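You operate a simulated robot arm through the tools that you are given. There is no shell and no other tool. Be economical: measure what you need, move in short steps, check, and stop when the job is done.

You run a simulated robot arm. Do the job below in one go: nothing can be reset, and whatever is moved stays where it is left.

Task
Press the blue cap home and stand the can in the free well.
Fine: yellow dial to 6 bar and left there, white switch on, slider in, then the yellow button once; slider out; the well is in the long grey tray.
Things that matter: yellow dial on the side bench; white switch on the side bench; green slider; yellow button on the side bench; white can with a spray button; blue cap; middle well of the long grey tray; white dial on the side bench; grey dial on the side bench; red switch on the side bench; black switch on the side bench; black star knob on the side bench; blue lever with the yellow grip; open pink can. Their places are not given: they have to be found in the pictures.

It is judged by the outcome, as a careful person would: the job done as asked, and still so three seconds after it is handed in. It fails if anything else is knocked over, pushed out of place, dropped, spilled or broken. A push-on lid holds only when it is set on centred and level and pressed home; a screw cap is set on level and turned clockwise until tight.

Robot
A 6-joint arm with a two-finger parallel gripper, fixed in place. Base frame: the origin is at the foot of the arm, x ahead of it, y to its left, z up. Units: mm, rad, N and s.
Its first joint turns from -1.152 to 1.152 rad. Payload 2.1 kg.
The TCP is the grasp point between the finger pads, 30 mm short of the fingertips. In the tool frame z runs along the fingers and y along their closing line. Largest opening 94 mm; finger width 28, thickness 10; the body of the gripper, 50 by 96 mm, starts 55 mm behind the TCP.
Orientation is told as [roll, pitch, yaw] about the base's x, y, z axes, in that order, counted from this pose: with the fingers straight down and closing along the base's y, the tool's x points along the base's -x, its y along +y and its z along -z.

Tools
- The arm moves only by the tool servo_tool. Its argument "steps" is a list of rows, each a list of 6 numbers: the shift along the tool's x, y, z in mm, then the turn, a rotation vector about the tool's x, y, z in rad. In form: [[x, y, z, wx, wy, wz], ...]. A call has 1 to 12 rows; each row shifts and turns the commanded pose from where the row before left it, along the tool's axes as they then stand. "hand" is the opening in per cent of the stroke, from 0 (shut) to 100 (fully open), set as the call begins (left out, the last holds). Rows are played at 5 a second. More than 50 mm and 0.15 rad between two rows, or a gripper value outside its range, and nothing of the call is played. A pose out of reach is approached as far as the arm can. The call stops where the force on the tool passes 90 N (or 10 N more than at its start, if that is more) or the arm is blocked; 0.2 s more then pass. Each finger travels about 72 mm/s and halts on what it meets, pressing with about 24 N; the grip force reading is that of the motor and also rises with nothing between the fingers. The clock runs only during rows and for 0.2 s after the last one: add rows that do not move to give the fingers time. It gives the time, the measured TCP pose, the force on the tool (base axes), the opening and the grip force at its end, in the units of the frame above (readings bear some noise).
- Cameras (640 x 400 px; columns grow to the right, rows downward): "scene" is fixed at [63.5, -396.4, 482]; the picture's right is [0.61, -0.79, 0.00], its down [-0.51, -0.40, -0.76] and it looks along [0.60, 0.47, -0.65] (base axes); focal length 214 px, centre (320, 200). "wrist" rides on the gripper at [76, 14, -102] in the tool frame; the picture's right is [-0.18, 0.98, 0.00], its down [-0.75, -0.14, -0.64] and it looks along [-0.63, -0.12, 0.77] (tool axes); focal length 243 px, centre (320, 200).
- capture(camera): a new picture of that camera. No time passes.
- measure_at(camera, pixels): for up to 12 pixels [column, row] of the newest picture of that camera ("zoom" is the newest enlarged one), the place [x, y, z] in the base frame of the surface seen there, good to about 2 mm, but the place of the scene camera against the robot may be out by one fixed shift of up to 18 mm in any direction. No time passes.
- inspect(camera, box): a new picture of the part [left, top, right, bottom] of that camera's present view, enlarged. No time passes.
- close_job(): hands the job in; it is judged then, once.

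Go step by step. Measure first, check grasps and placings, and put right what went wrong. The budget is 80 turns and 46 pictures, counting those below and the enlarged ones. Unless the task says otherwise, let go and move clear before handing in, and close with one line.

The tools are called as a command line: name --pt "numbers of a row" for each row, then --argument value for the rest, lists and objects as JSON in quotes. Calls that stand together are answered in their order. servo_tool: Moves the arm, as the interface text tells. Its arguments: {"type":"object","properties":{"steps":{"type":"array"},"hand":{"type":"number"}},"required":["steps"]} The other tools are called the same way: capture (camera) takes a picture; measure_at (camera, pixels) gives the place of the surface under pixels of a picture; inspect (camera, box) takes an enlarged picture of a part of a camera's view; close_job () hands the job in.

At the start:

```text
time: 0.0
eef_pos: [243.6, -124.0, 346.2]
orientation: [-0.002, -0.001, 0.0]
force: [-0.9, -0.4, 0.3]
finger_gap: 94.0
finger_force: 0.1
```

scene: 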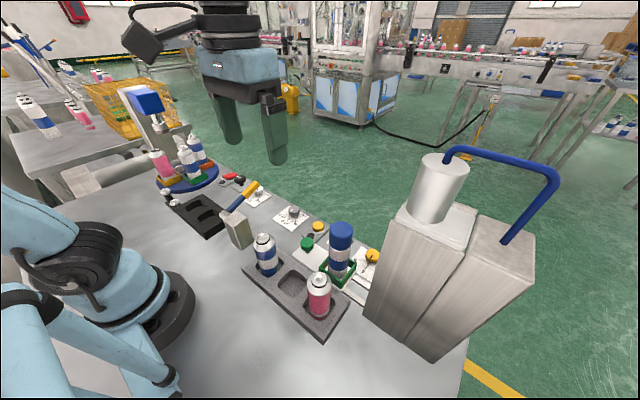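
wrist: 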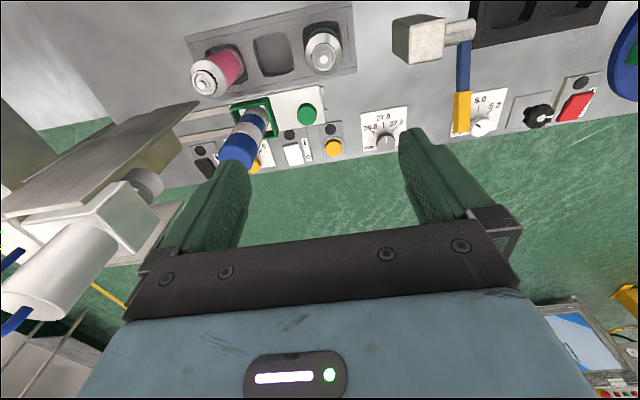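

The scene shows the tray around (290,290), a can in a green slider around (340,255), and side-bench controls along its far edge. I'll enlarge both views to identify them.

inspect --camera "scene" --box '[220, 170, 400, 350]'

inspect --camera "wrist" --box '[170, 0, 400, 200]'

inspect --camera "wrist" --box '[340, 0, 640, 180]'

```text
2.22 times, centred on (310, 260) of scene
```

zoom: 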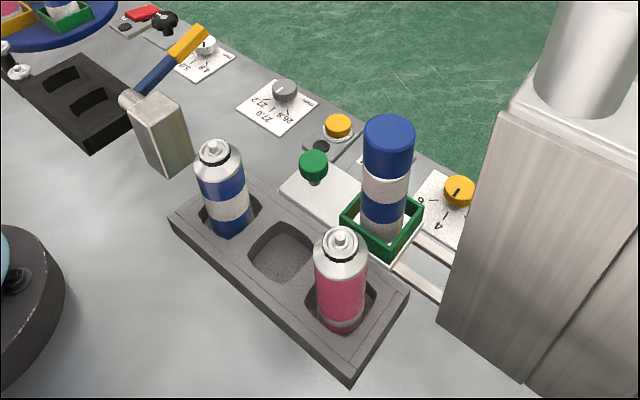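

```text
2.00 times, centred on (285, 100) of wrist
```

zoom: 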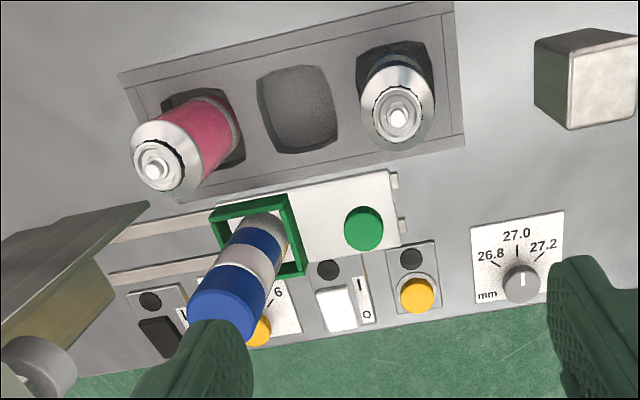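

```text
2.13 times, centred on (490, 90) of wrist
```

zoom: 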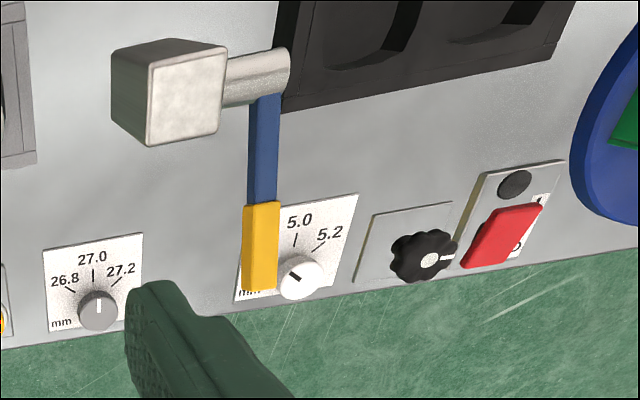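

The loosely capped can stands in the green slider; the press is the big grey box. I'll measure the main features in the wrist picture and the same ones in the scene picture.

measure_at --camera "wrist" --pixels '[[306, 113], [255, 167], [291, 157], [333, 147], [274, 55], [237, 152], [268, 99], [276, 136], [232, 106], [322, 58], [207, 82], [386, 141]]'

measure_at --camera "scene" --pixels '[[308, 242], [372, 254], [339, 229], [317, 226], [290, 284], [341, 240], [319, 280], [264, 240], [414, 220], [292, 210], [380, 300], [444, 180]]'

inspect --camera "scene" --box '[300, 210, 400, 310]'

```text
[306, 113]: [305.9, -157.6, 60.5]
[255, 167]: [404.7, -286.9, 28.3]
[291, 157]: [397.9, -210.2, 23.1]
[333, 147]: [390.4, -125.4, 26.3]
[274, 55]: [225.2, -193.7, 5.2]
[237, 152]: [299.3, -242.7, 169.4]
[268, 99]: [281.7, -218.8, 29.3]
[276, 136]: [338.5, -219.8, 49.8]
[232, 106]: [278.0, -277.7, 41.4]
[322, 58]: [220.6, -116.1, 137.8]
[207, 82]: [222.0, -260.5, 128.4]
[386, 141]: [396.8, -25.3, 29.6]
```

```text
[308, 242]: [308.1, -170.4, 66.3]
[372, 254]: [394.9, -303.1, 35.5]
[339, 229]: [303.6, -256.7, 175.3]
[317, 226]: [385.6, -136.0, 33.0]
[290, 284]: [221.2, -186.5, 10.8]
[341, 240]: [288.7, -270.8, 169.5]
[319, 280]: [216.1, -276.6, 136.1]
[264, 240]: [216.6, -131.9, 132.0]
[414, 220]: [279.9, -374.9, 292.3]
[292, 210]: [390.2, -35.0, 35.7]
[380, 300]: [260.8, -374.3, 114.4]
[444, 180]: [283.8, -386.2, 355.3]
```

```text
4.00 times, centred on (350, 260) of scene
```

zoom: 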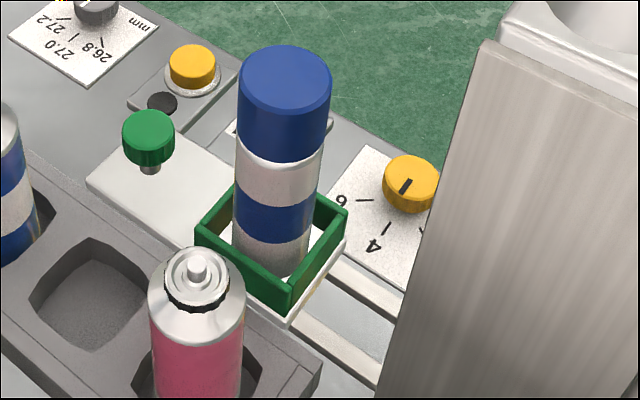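

The readings give: dial ≈(405,-287), switch ≈(398,-210), button ≈(390,-125), knob ≈(306,-158), and the free well ≈(225,-190). The scene camera is off by about (-3,-12,+6). I'll move over the yellow dial and look down at it.

servo_tool --pt "-26 -26 26 0 0 0" --pt "-26 -26 26 0 0 0" --pt "-26 -26 26 0 0 0" --pt "-26 -26 26 0 0 0" --pt "-26 -26 26 0 0 0" --pt "-26 -26 26 0 0 0" --pt "0 0 0 0 0 0" --hand 60

capture --camera "wrist"

```text
time: 1.6
eef_pos: [400.3, -279.0, 192.8]
orientation: [0.0, 0.001, 0.0]
force: [0.1, 0.5, 0.1]
finger_gap: 56.6
finger_force: 0.1
```

```text
39 pictures are left
```

wrist: 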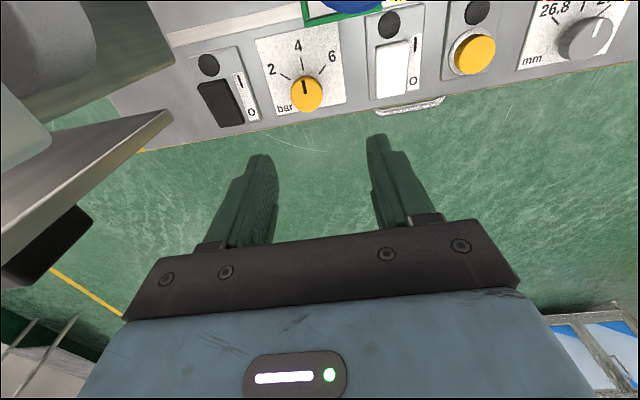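

The yellow dial sits at pixel (306,92) with its pointer apparently on 4. The white switch is at (392,68) with its lamp dark. I'll enlarge and measure both.

inspect --camera "wrist" --box '[240, 0, 520, 140]'

measure_at --camera "wrist" --pixels '[[306, 93], [304, 82], [307, 101], [297, 58], [321, 73], [290, 79], [392, 50], [391, 72], [391, 92], [475, 54], [330, 95], [403, 107]]'

```text
2.29 times, centred on (380, 70) of wrist
```

zoom: 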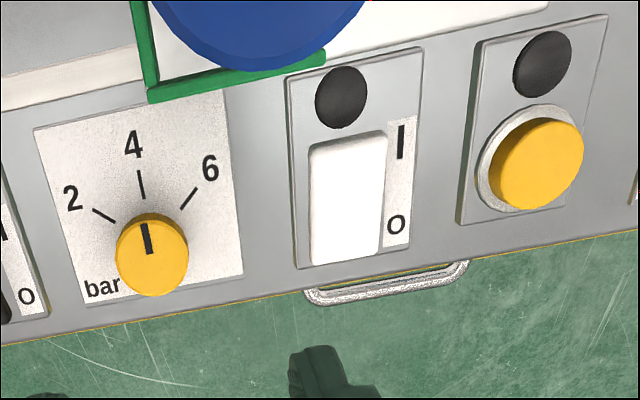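

```text
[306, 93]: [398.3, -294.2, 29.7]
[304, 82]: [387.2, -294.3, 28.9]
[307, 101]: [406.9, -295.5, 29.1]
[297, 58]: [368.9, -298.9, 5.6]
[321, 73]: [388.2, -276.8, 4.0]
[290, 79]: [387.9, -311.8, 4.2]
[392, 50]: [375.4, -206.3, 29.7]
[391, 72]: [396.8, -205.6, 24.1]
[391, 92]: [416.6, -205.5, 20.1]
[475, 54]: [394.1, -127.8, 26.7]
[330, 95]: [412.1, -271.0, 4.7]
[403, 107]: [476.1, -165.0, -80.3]
```

The pointer is on 4, the white rocker is pressed at O with its I end raised at x≈375, and the panel is at z≈4.5. I'll measure the ticks and dial rim precisely.

measure_at --camera "zoom" --pixels '[[140, 171], [144, 198], [195, 187], [182, 207], [93, 210], [114, 222], [117, 255], [187, 250], [153, 293], [146, 225], [151, 252], [345, 145]]'

```text
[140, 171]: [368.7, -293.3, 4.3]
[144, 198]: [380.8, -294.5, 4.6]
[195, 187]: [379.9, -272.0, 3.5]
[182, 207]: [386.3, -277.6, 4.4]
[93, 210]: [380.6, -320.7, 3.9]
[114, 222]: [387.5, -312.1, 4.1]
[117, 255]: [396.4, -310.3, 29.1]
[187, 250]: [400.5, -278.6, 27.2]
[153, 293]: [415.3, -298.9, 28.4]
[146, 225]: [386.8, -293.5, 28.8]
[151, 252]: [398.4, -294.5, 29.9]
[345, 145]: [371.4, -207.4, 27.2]
```

The dial centre is (399,-295) and its top is at z 29. The 6 tick lies about 52° clockwise of the pointer. To keep the camera clear of the can, I'll turn the wrist 60° before descending.

servo_tool --pt "1.3 -16 0 0 0 0" --pt "0 0 0 0 0 0.15" --pt "0 0 0 0 0 0.15" --pt "0 0 0 0 0 0.15" --pt "0 0 0 0 0 0.15" --pt "0 0 0 0 0 0.15" --pt "0 0 0 0 0 0.15" --pt "0 0 0 0 0 0.15" --pt "0 0 45 0 0 0" --pt "0 0 45 0 0 0" --pt "0 0 0 0 0 0" --hand 55

capture --camera "wrist"

capture --camera "scene"

```text
time: 4.0
eef_pos: [402.2, -295.3, 100.6]
orientation: [0.001, 0.0, -1.052]
force: [-0.3, 0.5, -0.7]
finger_gap: 51.7
finger_force: 0.1
```

```text
37 pictures are left
```

wrist: 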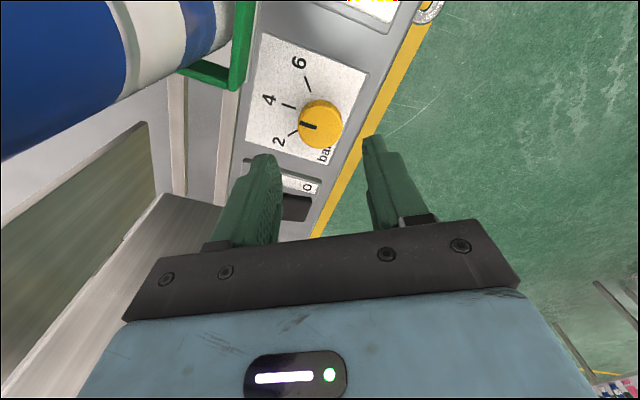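

```text
36 pictures are left
```

scene: 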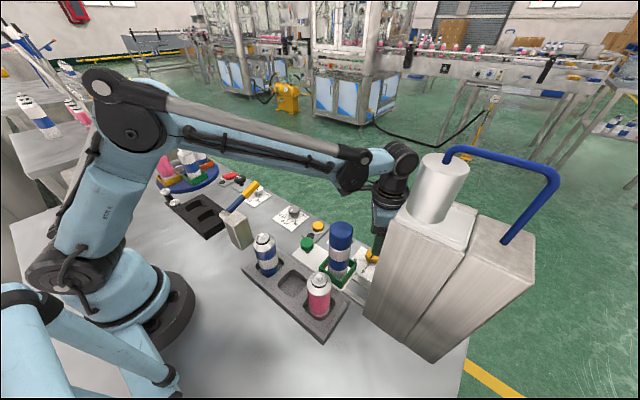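

The dial is now at (320,124) between the fingers, and nothing is in the way. I'll recheck its centre.

measure_at --camera "wrist" --pixels '[[320, 116], [302, 122], [338, 118], [322, 133], [318, 103]]'

```text
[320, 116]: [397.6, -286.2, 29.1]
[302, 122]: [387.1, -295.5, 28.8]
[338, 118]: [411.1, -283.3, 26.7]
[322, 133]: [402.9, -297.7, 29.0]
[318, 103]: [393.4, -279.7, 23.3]
```

The centre checks out at about (400,-294). I'll descend to TCP z≈42 and close on the dial.

servo_tool --pt "2 -1.4 20 0 0 0" --pt "0 0 20 0 0 0" --pt "0 0 18 0 0 0" --pt "0 0 0 0 0 0"

servo_tool --pt "0 0 0 0 0 0" --pt "0 0 0 0 0 0" --pt "0 0 0 0 0 0" --hand 0

capture --camera "wrist"

```text
time: 5.0
eef_pos: [396.7, -294.7, 42.4]
orientation: [-0.001, 0.0, -1.048]
force: [-0.2, 0.0, -0.3]
finger_gap: 51.9
finger_force: 0.0
```

```text
time: 5.8
eef_pos: [399.7, -293.2, 41.7]
orientation: [0.008, -0.001, -1.047]
force: [30.4, 13.2, -13.2]
finger_gap: 33.7
finger_force: 45.6
```

```text
35 pictures are left
```

wrist: 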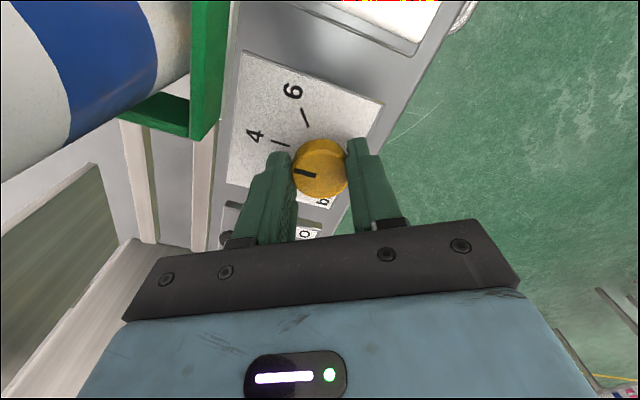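

The dial is gripped (gap 33.7), with a side load because I was about 3 mm off centre. I'll relieve that and turn 52° clockwise.

servo_tool --pt "0 3.4 0 0 0 0" --pt "0 0 0 0 0 0.13" --pt "0 0 0 0 0 0.13" --pt "0 0 0 0 0 0.13" --pt "0 0 0 0 0 0.13" --pt "0 0 0 0 0 0.13" --pt "0 0 0 0 0 0.13" --pt "0 0 0 0 0 0.13" --pt "0 0 0 0 0 0"

inspect --camera "wrist" --box '[200, 40, 440, 240]'

```text
time: 7.8
eef_pos: [401.9, -292.7, 40.7]
orientation: [0.009, 0.002, -1.959]
force: [34.1, -0.9, -7.6]
finger_gap: 33.6
finger_force: 45.1
```

```text
2.00 times, centred on (320, 140) of wrist
```

zoom: 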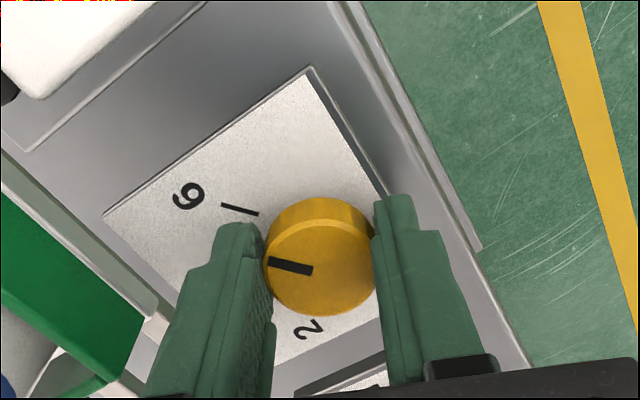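

The pointer at zoom (268,262)-(312,271) looks parallel to the 6 tick at (221,205)-(258,214). I'll check it in base coordinates.

measure_at --camera "zoom" --pixels '[[222, 205], [257, 213], [270, 263], [311, 271]]'

servo_tool --pt "0 0 0 0 0 0" --pt "0 0 0 0 0 0" --hand 55

inspect --camera "wrist" --box '[200, 40, 440, 240]'

```text
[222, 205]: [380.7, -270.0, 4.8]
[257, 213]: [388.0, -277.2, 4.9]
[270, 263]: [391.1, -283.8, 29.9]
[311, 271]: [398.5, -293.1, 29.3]
```

```text
time: 8.4
eef_pos: [398.7, -292.4, 41.2]
orientation: [0.001, -0.001, -1.963]
force: [-0.1, -0.3, 0.2]
finger_gap: 51.8
finger_force: 0.0
```

```text
2.00 times, centred on (320, 140) of wrist
```

zoom: 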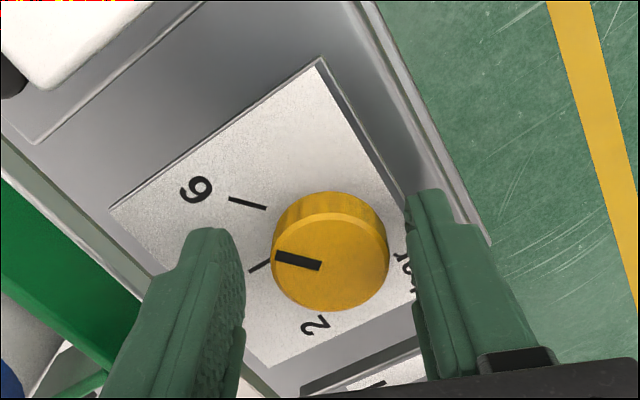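

The pointer is parallel to the 6 tick within about 2°, so the dial is on 6 and released. I'll rise, shut the fingers and move over the I end of the white switch at about (380,-206).

servo_tool --pt "0 0 40 0 0 0" --pt "0 0 0 0 0 0" --hand 55

```text
time: 8.7
eef_pos: [399.8, -293.1, 33.4]
orientation: [-0.003, 0.0, -1.961]
force: [-1.4, 1.9, 27.2]
finger_gap: 51.3
finger_force: 0.1
stopped in row 1: the force on the tool passed its limit (the readings are from after the stop); the commanded pose is now the measured one
```

I sent the rise with the wrong sign, so the fingertips touched the panel and the move stopped. Now I'll back up along -z and check that the dial is unharmed.

servo_tool --pt "0 0 -20 0 0 0" --pt "0 0 -30 0 0 0" --pt "0 0 -30 0 0 0" --pt "0 0 0 0 0 0" --hand 55

inspect --camera "wrist" --box '[180, 0, 460, 200]'

```text
time: 9.7
eef_pos: [399.4, -293.9, 114.4]
orientation: [-0.004, 0.002, -1.961]
force: [-0.7, -0.9, -0.2]
finger_gap: 52.1
finger_force: 0.1
```

```text
2.00 times, centred on (320, 100) of wrist
```

zoom: 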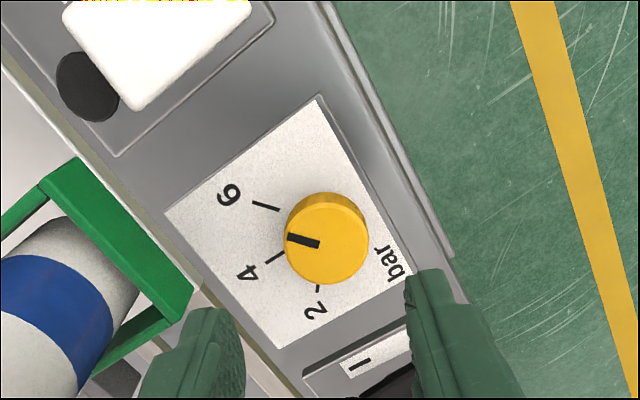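

The dial still reads 6. Next I'll move above the I end of the white switch with the fingers shut.

servo_tool --pt "37 -25.6 0 0 0 0" --pt "36.9 -25.7 0 0 0 0" --pt "0 0 0 0 0 0.15" --pt "0 0 0 0 0 0.15" --pt "0 0 0 0 0 0" --hand 0

capture --camera "wrist"

```text
time: 10.9
eef_pos: [380.5, -206.9, 113.4]
orientation: [-0.003, -0.003, -2.261]
force: [-1.0, -0.3, -0.6]
finger_gap: 0.2
finger_force: 24.1
```

```text
31 pictures are left
```

wrist: 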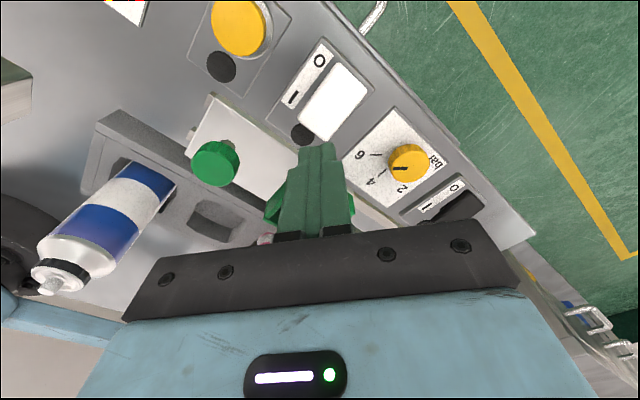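

The fingers are positioned over the I end of the white rocker at (333,100). I'll descend and press gently.

servo_tool --pt "0 0 24 0 0 0" --pt "0 0 22 0 0 0" --pt "0 0 5 0 0 0" --pt "0 0 4 0 0 0" --pt "0 0 3 0 0 0" --pt "0 0 3 0 0 0" --pt "0 0 3 0 0 0" --pt "0 0 0 0 0 0"

inspect --camera "wrist" --box '[200, 0, 480, 200]'

```text
time: 12.5
eef_pos: [378.7, -204.1, 53.9]
orientation: [-0.009, -0.004, -2.262]
force: [-3.0, -0.6, 28.7]
finger_gap: 0.0
finger_force: 24.2
stopped in row 7: the force on the tool passed its limit (the readings are from after the stop); the commanded pose is now the measured one
```

```text
2.00 times, centred on (340, 100) of wrist
```

zoom: 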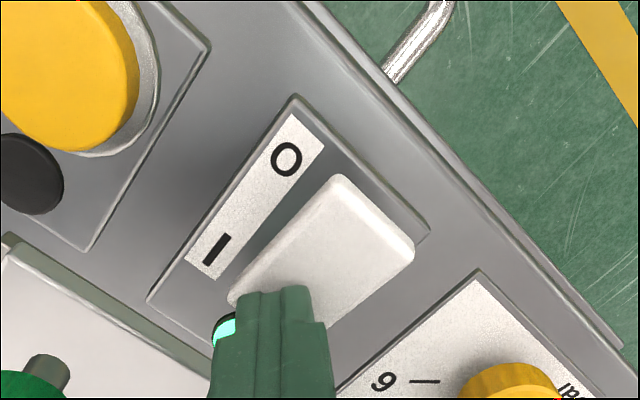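

The rocker flipped and its lamp is lit cyan, so the switch is on. I'll rise, turn back to 90° and go over the green slider knob.

servo_tool --pt "0 0 -40 0 0 0" --pt "0 0 -45 0 0 0" --pt "0 0 0 0 0 -0.138" --pt "0 0 0 0 0 -0.138" --pt "0 0 0 0 0 -0.138" --pt "0 0 0 0 0 -0.138" --pt "0 0 0 0 0 -0.139" --pt "23 -36 0 0 0 0" --pt "23 -36 0 0 0 0" --pt "0 0 0 0 0 0" --hand 60

capture --camera "wrist"

```text
time: 14.7
eef_pos: [306.0, -160.9, 137.6]
orientation: [-0.006, 0.004, -1.569]
force: [-0.8, 0.3, -0.1]
finger_gap: 56.3
finger_force: 0.1
```

```text
29 pictures are left
```

wrist: 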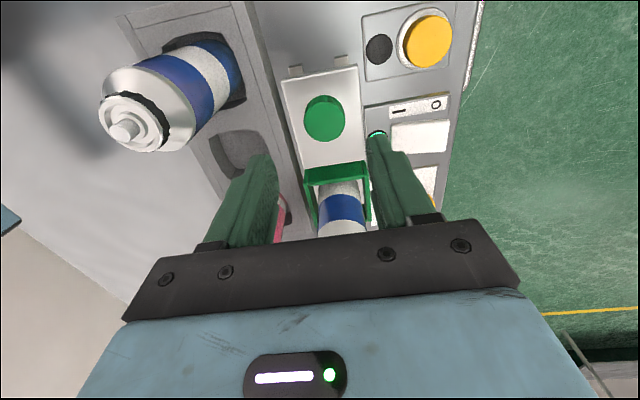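

The knob is at (322,117), and the slider plate ends at stops at the top (320,65). I'll measure the knob, plate, frame and can here.

measure_at --camera "wrist" --pixels '[[323, 118], [304, 118], [343, 116], [323, 140], [321, 98], [310, 152], [335, 176], [340, 210], [250, 150], [290, 95], [325, 72], [350, 100]]'

inspect --camera "scene" --box '[290, 130, 500, 360]'

```text
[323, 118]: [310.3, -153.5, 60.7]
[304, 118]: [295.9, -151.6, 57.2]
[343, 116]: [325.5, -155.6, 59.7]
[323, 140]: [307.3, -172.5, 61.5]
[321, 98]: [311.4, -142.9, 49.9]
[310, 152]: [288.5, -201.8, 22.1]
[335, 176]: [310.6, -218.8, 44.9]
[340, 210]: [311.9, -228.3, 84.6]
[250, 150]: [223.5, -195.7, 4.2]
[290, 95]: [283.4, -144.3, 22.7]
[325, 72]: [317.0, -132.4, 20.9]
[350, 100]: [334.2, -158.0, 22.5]
```

```text
1.74 times, centred on (395, 245) of scene
```

zoom: 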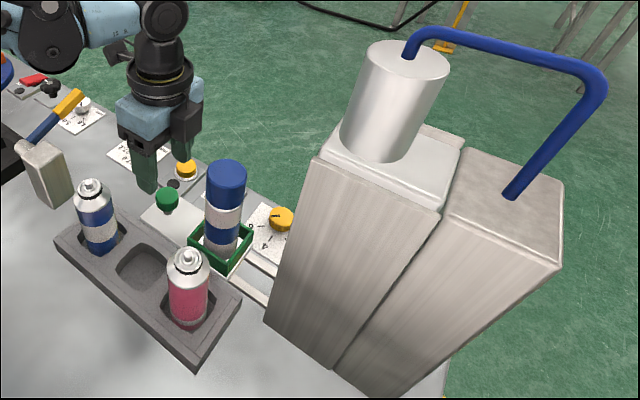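

The knob centre is (310,-157), its top is at z 61 and the plate is at z 22. I'll descend to TCP z≈62 and grip it along x.

servo_tool --pt "4 4 25 0 0 0" --pt "0 0 25 0 0 0" --pt "0 0 25 0 0 0" --pt "0 0 0 0 0 0"

servo_tool --pt "0 0 0 0 0 0" --pt "0 0 0 0 0 0" --pt "0 0 0 0 0 0" --hand 0

capture --camera "wrist"

```text
time: 15.7
eef_pos: [311.0, -153.3, 62.5]
orientation: [-0.009, 0.003, -1.571]
force: [0.0, -0.1, -0.3]
finger_gap: 56.2
finger_force: 0.1
```

```text
time: 16.5
eef_pos: [309.9, -155.0, 62.4]
orientation: [-0.01, 0.001, -1.574]
force: [-10.6, -7.2, -0.9]
finger_gap: 31.6
finger_force: 44.4
```

```text
27 pictures are left
```

wrist: 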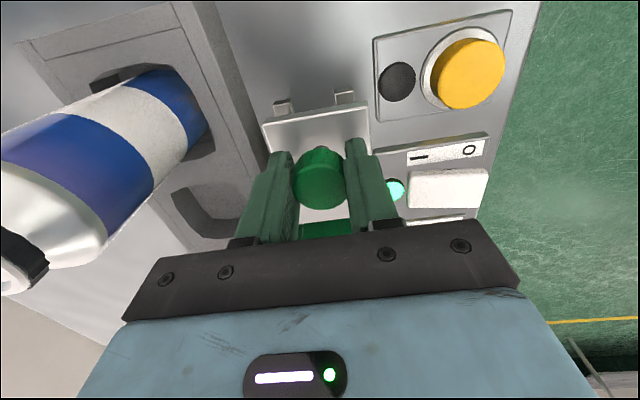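

The knob is gripped (gap 31.6). I'll push the slider slowly toward the press along -y.

servo_tool --pt "-3 -1 0 0 0 0" --pt "-6 0 0 0 0 0" --pt "-8 0 0 0 0 0" --pt "-8 0 0 0 0 0" --pt "-8 0 0 0 0 0" --pt "-8 0 0 0 0 0" --pt "-8 0 0 0 0 0" --pt "-8 0 0 0 0 0" --pt "-8 0 0 0 0 0" --pt "-8 0 0 0 0 0" --pt "-6 0 0 0 0 0" --pt "-3 0 0 0 0 0"

capture --camera "scene"

```text
time: 19.1
eef_pos: [310.1, -237.3, 63.3]
orientation: [-0.009, 0.003, -1.569]
force: [20.8, 1.3, -1.1]
finger_gap: 31.2
finger_force: 44.9
```

```text
26 pictures are left
```

scene: 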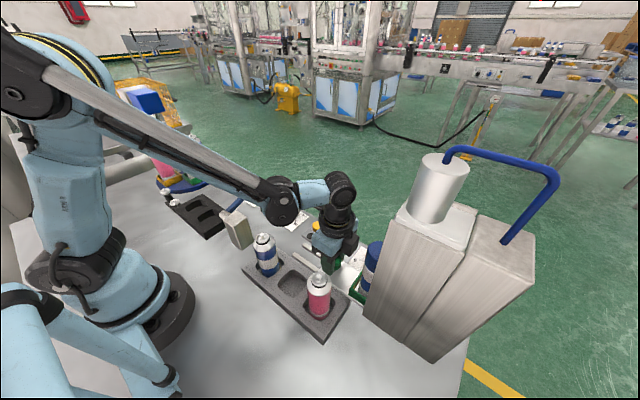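

The slider has moved 80 mm and the can is upright as it enters the press. I'll keep pushing gently until it meets the stop.

servo_tool --pt "-5 -0.5 0 0 0 0" --pt "-7 0 0 0 0 0" --pt "-7 0 0 0 0 0" --pt "-7 0 0 0 0 0" --pt "-7 0 0 0 0 0" --pt "-7 0 0 0 0 0" --pt "-6 0 0 0 0 0" --pt "-5 0 0 0 0 0" --pt "-5 0 0 0 0 0" --pt "-4 0 0 0 0 0"

capture --camera "wrist"

```text
time: 21.3
eef_pos: [309.8, -290.7, 64.2]
orientation: [-0.01, 0.027, -1.563]
force: [-6.1, 59.8, 63.1]
finger_gap: 31.3
finger_force: 45.9
```

```text
25 pictures are left
```

wrist: 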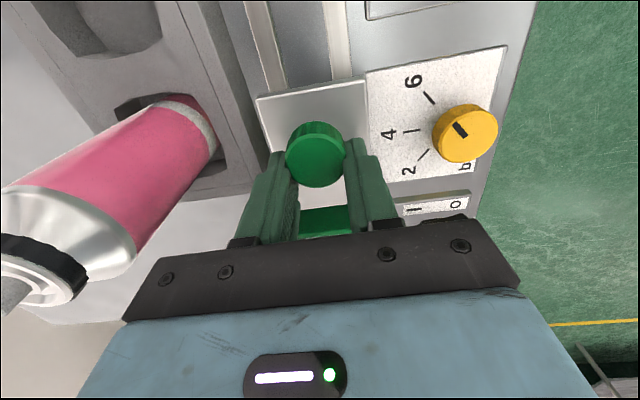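

There was strong resistance (60 N along y) at y≈-291, so the end stop has apparently been reached. I'll relieve the command and check the force and the view.

servo_tool --pt "6 0 0 0 0 0" --pt "0 0 0 0 0 0"

inspect --camera "scene" --box '[280, 150, 480, 350]'

```text
time: 21.9
eef_pos: [310.5, -289.9, 64.2]
orientation: [-0.004, 0.011, -1.569]
force: [4.3, 20.9, 77.9]
finger_gap: 30.9
finger_force: 44.8
```

```text
2.00 times, centred on (380, 250) of scene
```

zoom: 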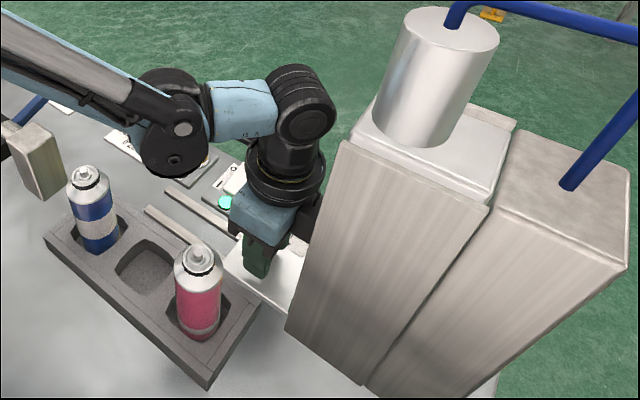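

A vertical load of 78 N remains, so I'll ease up slightly and let go of the knob.

servo_tool --pt "0 0 -2 0 0 0" --pt "0 0 0 0 0 0"

servo_tool --pt "0 0 0 0 0 0" --pt "0 0 0 0 0 0" --hand 60

capture --camera "wrist"

```text
time: 22.5
eef_pos: [308.6, -289.5, 65.4]
orientation: [-0.005, 0.006, -1.57]
force: [10.7, 11.8, 26.1]
finger_gap: 30.9
finger_force: 45.2
```

```text
time: 23.1
eef_pos: [307.9, -291.3, 64.1]
orientation: [-0.009, 0.001, -1.57]
force: [-0.1, 0.3, -0.6]
finger_gap: 56.4
finger_force: 0.1
```

```text
23 pictures are left
```

wrist: 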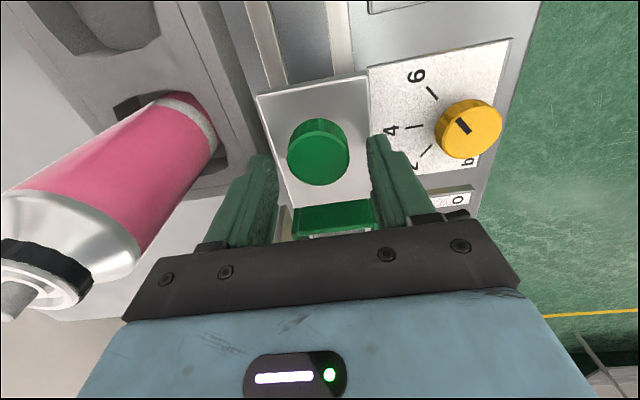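

The slider is released with its knob at its inner stop. I'll rise straight up, then go over the yellow button near (392,-127) with the fingers shut.

servo_tool --pt "0 0 -30 0 0 0" --pt "0 0 -40 0 0 0"

servo_tool --pt "40 20 0 0 0 0" --pt "40 20 0 0 0 0" --pt "40 22 0 0 0 0" --pt "44 22 0 0 0 0" --pt "0 0 0 0 0 0" --hand 0

capture --camera "wrist"

```text
time: 23.7
eef_pos: [309.1, -291.5, 134.6]
orientation: [-0.009, 0.002, -1.57]
force: [-0.5, -0.3, 0.0]
finger_gap: 56.5
finger_force: 0.0
```

```text
time: 24.9
eef_pos: [393.2, -129.7, 135.5]
orientation: [-0.011, 0.003, -1.572]
force: [1.6, 0.7, -0.2]
finger_gap: 0.0
finger_force: 23.8
```

```text
22 pictures are left
```

wrist: 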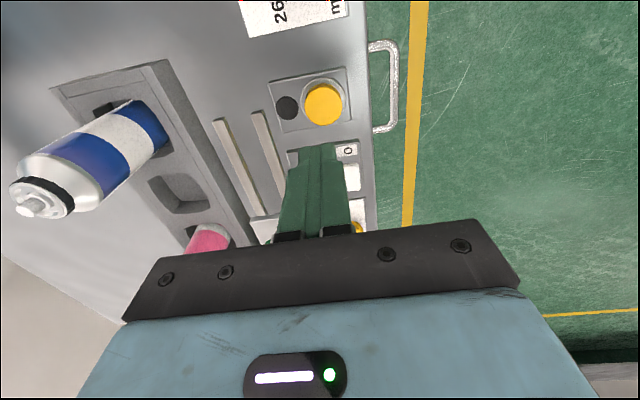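

measure_at --camera "wrist" --pixels '[[323, 104], [307, 103], [341, 103], [323, 122], [324, 88]]'

```text
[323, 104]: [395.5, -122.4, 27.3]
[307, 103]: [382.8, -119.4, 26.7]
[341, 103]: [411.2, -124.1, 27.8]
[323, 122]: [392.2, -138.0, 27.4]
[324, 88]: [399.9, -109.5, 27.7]
```

The button centre is (396.5,-123) at z 27. I'll centre over it and press once gently.

servo_tool --pt "6.7 3.3 25 0 0 0" --pt "0 0 25 0 0 0" --pt "0 0 22 0 0 0" --pt "0 0 4 0 0 0" --pt "0 0 3 0 0 0" --pt "0 0 3 0 0 0" --pt "0 0 3 0 0 0" --pt "0 0 3 0 0 0"

inspect --camera "wrist" --box '[180, 0, 460, 200]'

```text
time: 26.7
eef_pos: [395.2, -120.9, 47.3]
orientation: [-0.009, 0.004, -1.57]
force: [-1.0, -1.6, 18.3]
finger_gap: 0.1
finger_force: 24.3
```

```text
2.00 times, centred on (320, 100) of wrist
```

zoom: 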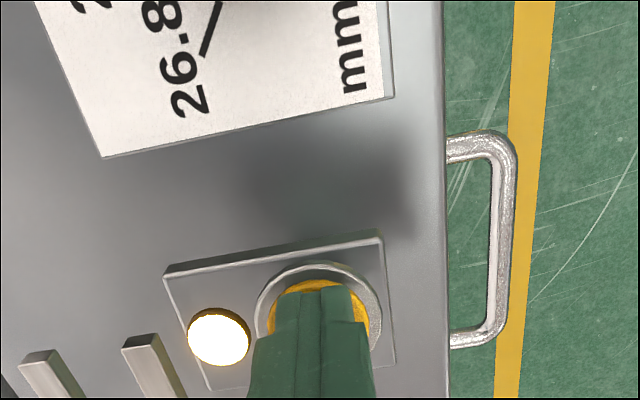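

The button's lamp lit at zoom (219,337), so the press cycle has triggered. I'll rise and wait.

servo_tool --pt "0 0 -30 0 0 0" --pt "0 0 -45 0 0 0" --pt "0 0 0 0 0 0" --pt "0 0 0 0 0 0" --pt "0 0 0 0 0 0" --pt "0 0 0 0 0 0" --pt "0 0 0 0 0 0" --pt "0 0 0 0 0 0"

capture --camera "wrist"

```text
time: 28.5
eef_pos: [396.5, -119.4, 121.9]
orientation: [-0.007, 0.004, -1.572]
force: [-0.4, -0.8, 0.4]
finger_gap: 0.0
finger_force: 24.1
```

```text
20 pictures are left
```

wrist: 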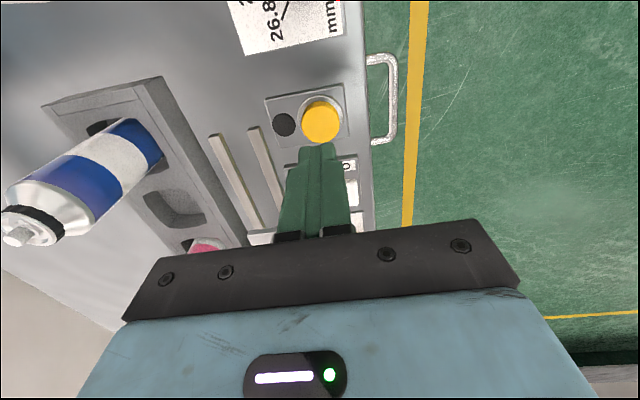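

The lamp is out again, so the cycle looks finished. I'll go back above the slider knob.

servo_tool --pt "0 0 -14 0 0 0" --pt "0 0 0 0 0 0" --pt "0 0 0 0 0 0" --pt "0 0 0 0 0 0" --pt "-40 -20 0 0 0 0" --pt "-40 -20 0 0 0 0" --pt "-42 -22 0 0 0 0" --pt "-44 -24 0 0 0 0" --pt "0 0 0 0 0 0" --pt "0 0 0 0 0 0" --hand 60

capture --camera "wrist"

```text
refused: row 8 steps farther than a row can; nothing moved
```

```text
19 pictures are left
```

wrist: 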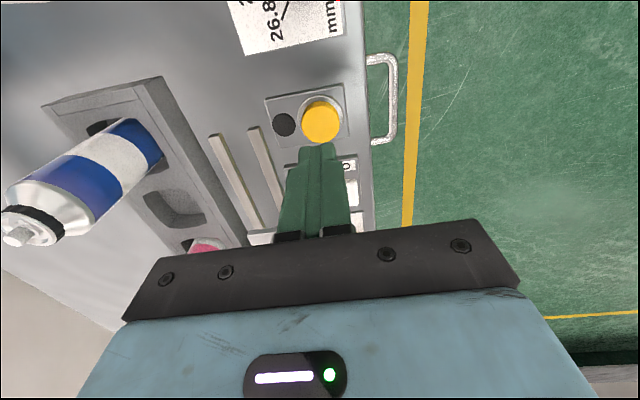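

That call was refused because row 8 was too long, so nothing moved. I'll send it again with shorter rows.

servo_tool --pt "0 0 -14 0 0 0" --pt "0 0 0 0 0 0" --pt "0 0 0 0 0 0" --pt "0 0 0 0 0 0" --pt "-40 -20 0 0 0 0" --pt "-40 -20 0 0 0 0" --pt "-40 -23 0 0 0 0" --pt "-42 -23 0 0 0 0" --pt "-4 0 0 0 0 0" --pt "0 0 0 0 0 0" --hand 60

capture --camera "wrist"

```text
time: 30.7
eef_pos: [310.6, -286.8, 134.4]
orientation: [-0.009, 0.005, -1.571]
force: [-0.4, 0.3, 0.0]
finger_gap: 56.5
finger_force: 0.1
```

```text
18 pictures are left
```

wrist: 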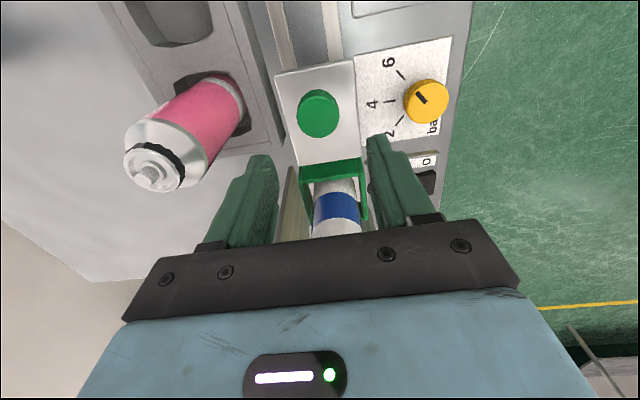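

measure_at --camera "wrist" --pixels '[[318, 112], [299, 113], [338, 111], [319, 133], [316, 93], [335, 205], [338, 185]]'

```text
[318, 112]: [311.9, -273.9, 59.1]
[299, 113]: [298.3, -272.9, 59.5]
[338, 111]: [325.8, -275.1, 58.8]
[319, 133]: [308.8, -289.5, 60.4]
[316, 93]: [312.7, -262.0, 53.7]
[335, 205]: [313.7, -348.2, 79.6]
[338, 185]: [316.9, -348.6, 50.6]
```

The knob is at (311,-276), so the slider travelled about 120 mm to its stop. I'll grip it and pull back out.

servo_tool --pt "10 0 24 0 0 0" --pt "0 0 24 0 0 0" --pt "0 0 24 0 0 0" --pt "0 0 0 0 0 0" --hand 60

servo_tool --pt "0 0 0 0 0 0" --pt "0 0 0 0 0 0" --pt "0 0 0 0 0 0" --hand 0

servo_tool --pt "3 0 0 0 0 0" --pt "6 0 0 0 0 0" --pt "8 0 0 0 0 0" --pt "8 0 0 0 0 0" --pt "8 0 0 0 0 0" --pt "8 0 0 0 0 0" --pt "8 0 0 0 0 0" --pt "8 0 0 0 0 0" --pt "8 0 0 0 0 0" --pt "8 0 0 0 0 0" --pt "6 0 0 0 0 0" --pt "4 0 0 0 0 0"

capture --camera "scene"

```text
time: 31.7
eef_pos: [310.6, -277.6, 65.4]
orientation: [-0.009, 0.003, -1.572]
force: [-1.0, 0.7, 0.4]
finger_gap: 56.3
finger_force: 0.0
```

```text
time: 32.5
eef_pos: [310.2, -277.1, 66.4]
orientation: [-0.01, 0.004, -1.571]
force: [-8.1, 0.9, -7.1]
finger_gap: 30.9
finger_force: 45.0
```

```text
time: 35.1
eef_pos: [309.9, -192.9, 65.0]
orientation: [-0.008, 0.004, -1.569]
force: [-10.5, -1.2, 10.5]
finger_gap: 30.9
finger_force: 45.0
```

```text
17 pictures are left
```

scene: 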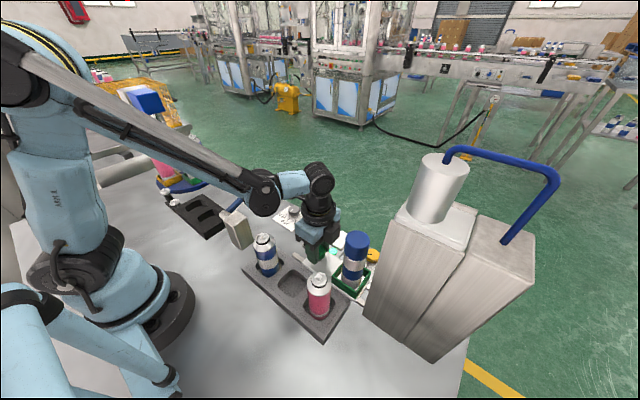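

The can is coming out upright. I'll pull the remaining 37 mm or so to the outer stop.

servo_tool --pt "5 0 0 0 0 0" --pt "7 0 0 0 0 0" --pt "7 0 0 0 0 0" --pt "6 0 0 0 0 0" --pt "4 0 0 0 0 0" --pt "4 0 0 0 0 0" --pt "3 0 0 0 0 0" --pt "3 0 0 0 0 0" --pt "2 0 0 0 0 0" --pt "0 0 0 0 0 0"

servo_tool --pt "0 0 0 0 0 0" --pt "0 0 0 0 0 0" --hand 60

inspect --camera "scene" --box '[260, 200, 400, 330]'

```text
time: 37.3
eef_pos: [310.5, -156.7, 65.2]
orientation: [-0.011, -0.009, -1.574]
force: [-13.1, -36.7, 7.0]
finger_gap: 31.1
finger_force: 45.3
```

```text
time: 37.9
eef_pos: [312.2, -151.9, 64.7]
orientation: [-0.009, 0.003, -1.57]
force: [-1.5, 0.3, -0.7]
finger_gap: 56.7
finger_force: 0.1
```

```text
3.08 times, centred on (330, 265) of scene
```

zoom: 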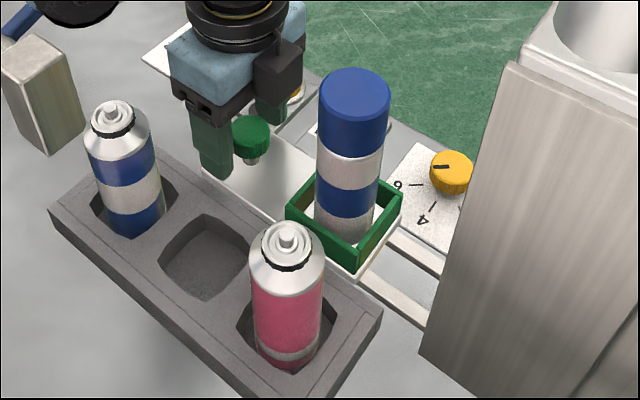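

The slider is at its outer stop and the dial is still on 6. I'll compare the cap's height now with the initial 175 (scene).

measure_at --camera "zoom" --pixels '[[354, 85], [330, 90], [380, 95], [350, 128], [350, 150], [348, 165], [348, 190], [345, 215], [345, 238], [205, 260], [160, 265], [248, 250]]'

servo_tool --pt "0 0 -40 0 0 0" --pt "0 0 -40 0 0 0" --pt "0 0 -40 0 0 0" --pt "0 0 0 0 0 0"

capture --camera "wrist"

```text
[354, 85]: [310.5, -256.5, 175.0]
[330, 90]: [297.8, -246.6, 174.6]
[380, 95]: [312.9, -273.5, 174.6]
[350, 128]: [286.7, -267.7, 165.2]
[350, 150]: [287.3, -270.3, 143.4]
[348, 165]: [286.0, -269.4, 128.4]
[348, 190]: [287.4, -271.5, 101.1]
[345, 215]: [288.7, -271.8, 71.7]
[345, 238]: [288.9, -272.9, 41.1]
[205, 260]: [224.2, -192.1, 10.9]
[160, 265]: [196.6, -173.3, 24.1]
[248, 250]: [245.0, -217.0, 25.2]
```

```text
time: 38.9
eef_pos: [310.3, -153.6, 187.6]
orientation: [-0.01, 0.003, -1.57]
force: [0.0, -0.6, 0.4]
finger_gap: 56.4
finger_force: 0.1
```

```text
15 pictures are left
```

wrist: 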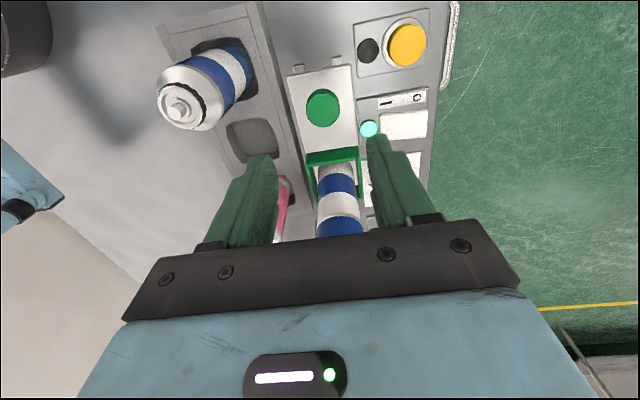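

The cap-top reading is nearly the same as before, so I'll take the identical 4x scene view for a direct comparison.

inspect --camera "scene" --box '[300, 210, 400, 310]'

measure_at --camera "zoom" --pixels '[[285, 75], [265, 70], [300, 80], [285, 65], [285, 140], [280, 165]]'

```text
4.00 times, centred on (350, 260) of scene
```

zoom: 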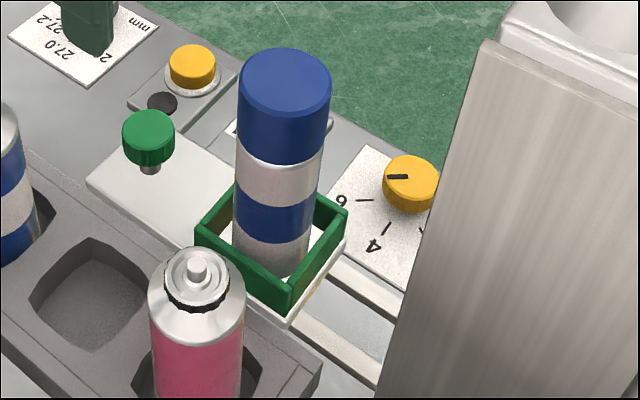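

```text
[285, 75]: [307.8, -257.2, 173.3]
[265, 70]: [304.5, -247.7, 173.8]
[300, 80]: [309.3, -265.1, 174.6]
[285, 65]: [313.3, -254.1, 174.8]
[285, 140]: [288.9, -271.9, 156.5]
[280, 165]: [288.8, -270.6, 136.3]
```

The cap's top edge moved from row 45 to 48 in the same view while the bands stayed put, so it went down about 2 mm. I'll now hover above the free well to test reach and measure it.

servo_tool --pt "-9 -21 0 0 0 0" --pt "-9 -21 0 0 0 0" --pt "-9 -21 0 0 0 0" --pt "-9 -22 0 0 0 0" --pt "0 0 10 0 0 0" --pt "0 0 0 0 0 0"

capture --camera "wrist"

```text
time: 40.3
eef_pos: [226.3, -189.4, 174.4]
orientation: [-0.01, 0.004, -1.57]
force: [0.4, 0.2, 0.0]
finger_gap: 56.4
finger_force: 0.0
```

```text
13 pictures are left
```

wrist: 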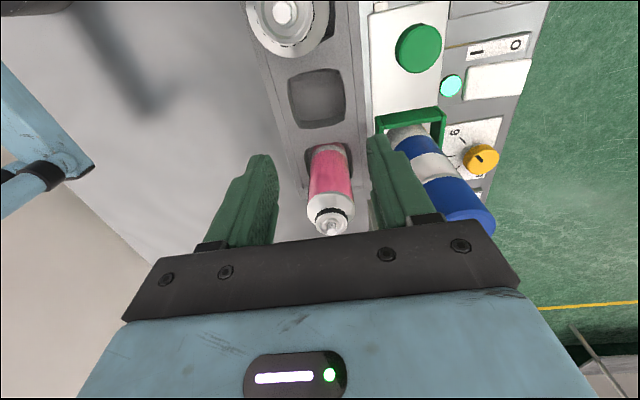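

Reach is fine. I'll measure the well rim and floor, and the capped can.

measure_at --camera "wrist" --pixels '[[286, 98], [347, 96], [314, 67], [322, 130], [318, 108], [318, 85], [474, 210], [480, 190], [440, 168], [334, 222], [284, 12], [281, 110]]'

inspect --camera "wrist" --box '[240, 40, 400, 160]'

```text
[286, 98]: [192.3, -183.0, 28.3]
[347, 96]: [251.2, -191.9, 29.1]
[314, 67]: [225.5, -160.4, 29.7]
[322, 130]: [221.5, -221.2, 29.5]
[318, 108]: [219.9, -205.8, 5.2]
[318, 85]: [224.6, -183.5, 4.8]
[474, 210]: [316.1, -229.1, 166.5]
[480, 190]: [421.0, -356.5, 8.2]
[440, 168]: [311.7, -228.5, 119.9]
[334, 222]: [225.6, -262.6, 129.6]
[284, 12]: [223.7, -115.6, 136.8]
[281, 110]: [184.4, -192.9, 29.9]
```

```text
3.33 times, centred on (320, 100) of wrist
```

zoom: 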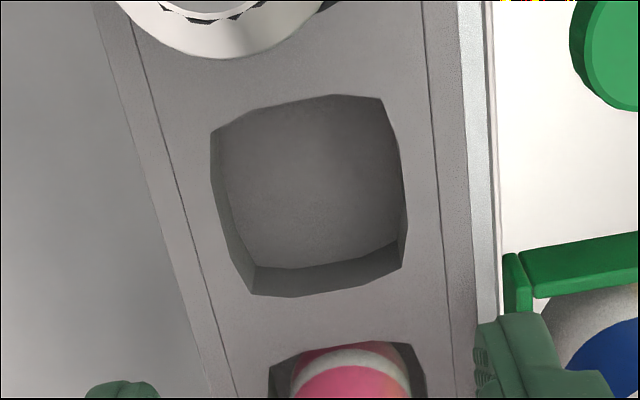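

measure_at --camera "zoom" --pixels '[[210, 135], [208, 180], [252, 299], [330, 292], [406, 272], [411, 180], [384, 95], [300, 95], [250, 105], [295, 185], [250, 250], [390, 235]]'

```text
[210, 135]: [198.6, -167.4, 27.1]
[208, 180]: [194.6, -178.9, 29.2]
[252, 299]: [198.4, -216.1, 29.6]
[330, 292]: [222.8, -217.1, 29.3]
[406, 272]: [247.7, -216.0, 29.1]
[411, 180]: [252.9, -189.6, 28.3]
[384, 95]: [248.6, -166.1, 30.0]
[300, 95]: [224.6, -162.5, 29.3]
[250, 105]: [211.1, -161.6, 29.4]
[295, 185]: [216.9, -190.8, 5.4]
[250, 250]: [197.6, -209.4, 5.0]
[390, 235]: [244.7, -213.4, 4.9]
```

The well spans x 195–253 and y -218 to -162, so its centre is (224,-190) with floor z 5 and rim 29. Next I'll go above the capped can, clear of its top, to centre on it.

servo_tool --pt "0 0 -40 0 0 0" --pt "0 0 -25 0 0 0" --pt "-19 28 0 0 0 0" --pt "-19 28 0 0 0 0" --pt "-19 29 0 0 0 0" --pt "0 0 0 0 0 0" --hand 85

capture --camera "wrist"

```text
time: 41.7
eef_pos: [313.7, -245.5, 238.2]
orientation: [-0.009, 0.004, -1.569]
force: [-0.1, -0.1, 0.5]
finger_gap: 80.1
finger_force: 0.1
```

```text
11 pictures are left
```

wrist: 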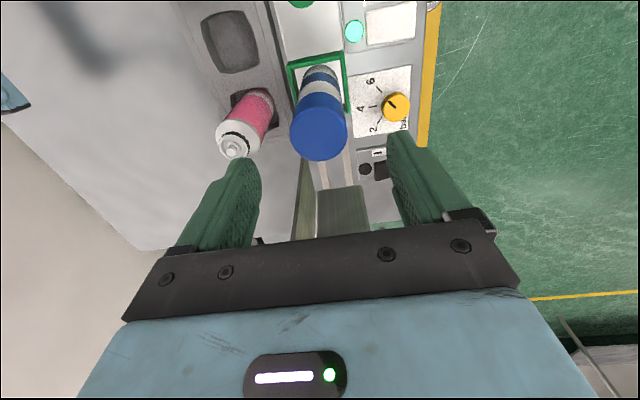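

measure_at --camera "wrist" --pixels '[[319, 133], [293, 134], [346, 131], [320, 158], [318, 110], [316, 97], [300, 118], [319, 92], [320, 82], [318, 72]]'

```text
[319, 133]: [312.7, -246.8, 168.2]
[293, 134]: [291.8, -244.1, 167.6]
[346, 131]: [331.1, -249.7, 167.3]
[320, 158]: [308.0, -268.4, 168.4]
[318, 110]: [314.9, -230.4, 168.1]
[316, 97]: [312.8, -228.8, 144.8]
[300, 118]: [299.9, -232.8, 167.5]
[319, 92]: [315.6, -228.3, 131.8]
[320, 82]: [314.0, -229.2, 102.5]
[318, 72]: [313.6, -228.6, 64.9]
```

The cap top centre is (311.5,-249) at z 168. I'll centre, descend to TCP z≈120, and close on the can.

servo_tool --pt "-3.5 -2.2 0 0 0 0" --pt "0 0 30 0 0 0" --pt "0 0 30 0 0 0" --pt "0 0 30 0 0 0" --pt "0 0 18 0 0 0" --pt "0 0 9 0 0 0" --pt "0 0 0 0 0 0"

capture --camera "scene"

```text
time: 43.3
eef_pos: [308.6, -247.7, 121.2]
orientation: [-0.008, 0.004, -1.571]
force: [-0.4, 0.6, 0.8]
finger_gap: 80.1
finger_force: 0.0
```

```text
10 pictures are left
```

scene: 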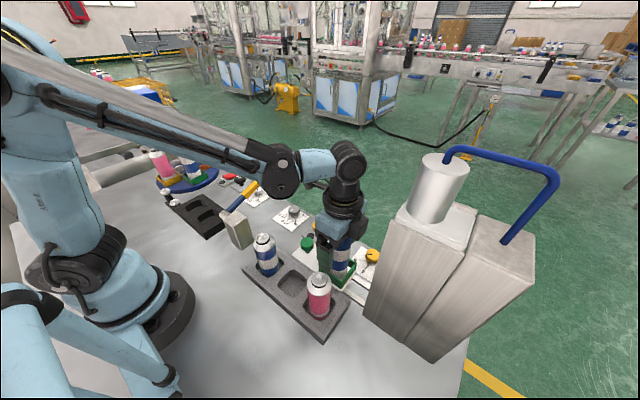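

Everything is clear around the can. I'll nudge +2.5 mm in x and close.

servo_tool --pt "-0.5 2.5 0 0 0 0" --pt "0 0 0 0 0 0"

servo_tool --pt "0 0 0 0 0 0" --pt "0 0 0 0 0 0" --pt "0 0 0 0 0 0" --hand 0

servo_tool --pt "0 0 -5 0 0 0" --pt "0 0 -8 0 0 0" --pt "0 0 -8 0 0 0" --pt "0 0 0 0 0 0"

inspect --camera "scene" --box '[270, 190, 400, 320]'

```text
time: 43.9
eef_pos: [310.0, -247.8, 120.8]
orientation: [-0.008, 0.005, -1.57]
force: [0.2, -0.4, 0.5]
finger_gap: 80.0
finger_force: 0.1
```

```text
time: 44.7
eef_pos: [310.7, -250.1, 121.2]
orientation: [-0.008, 0.005, -1.572]
force: [0.8, 0.0, 1.0]
finger_gap: 44.8
finger_force: 23.9
```

```text
time: 45.7
eef_pos: [311.3, -250.1, 141.9]
orientation: [-0.009, 0.004, -1.571]
force: [0.4, -1.0, -1.9]
finger_gap: 45.1
finger_force: 24.6
```

```text
3.08 times, centred on (335, 255) of scene
```

zoom: 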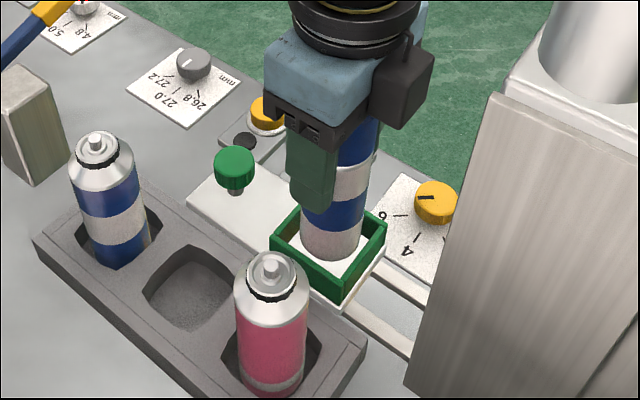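

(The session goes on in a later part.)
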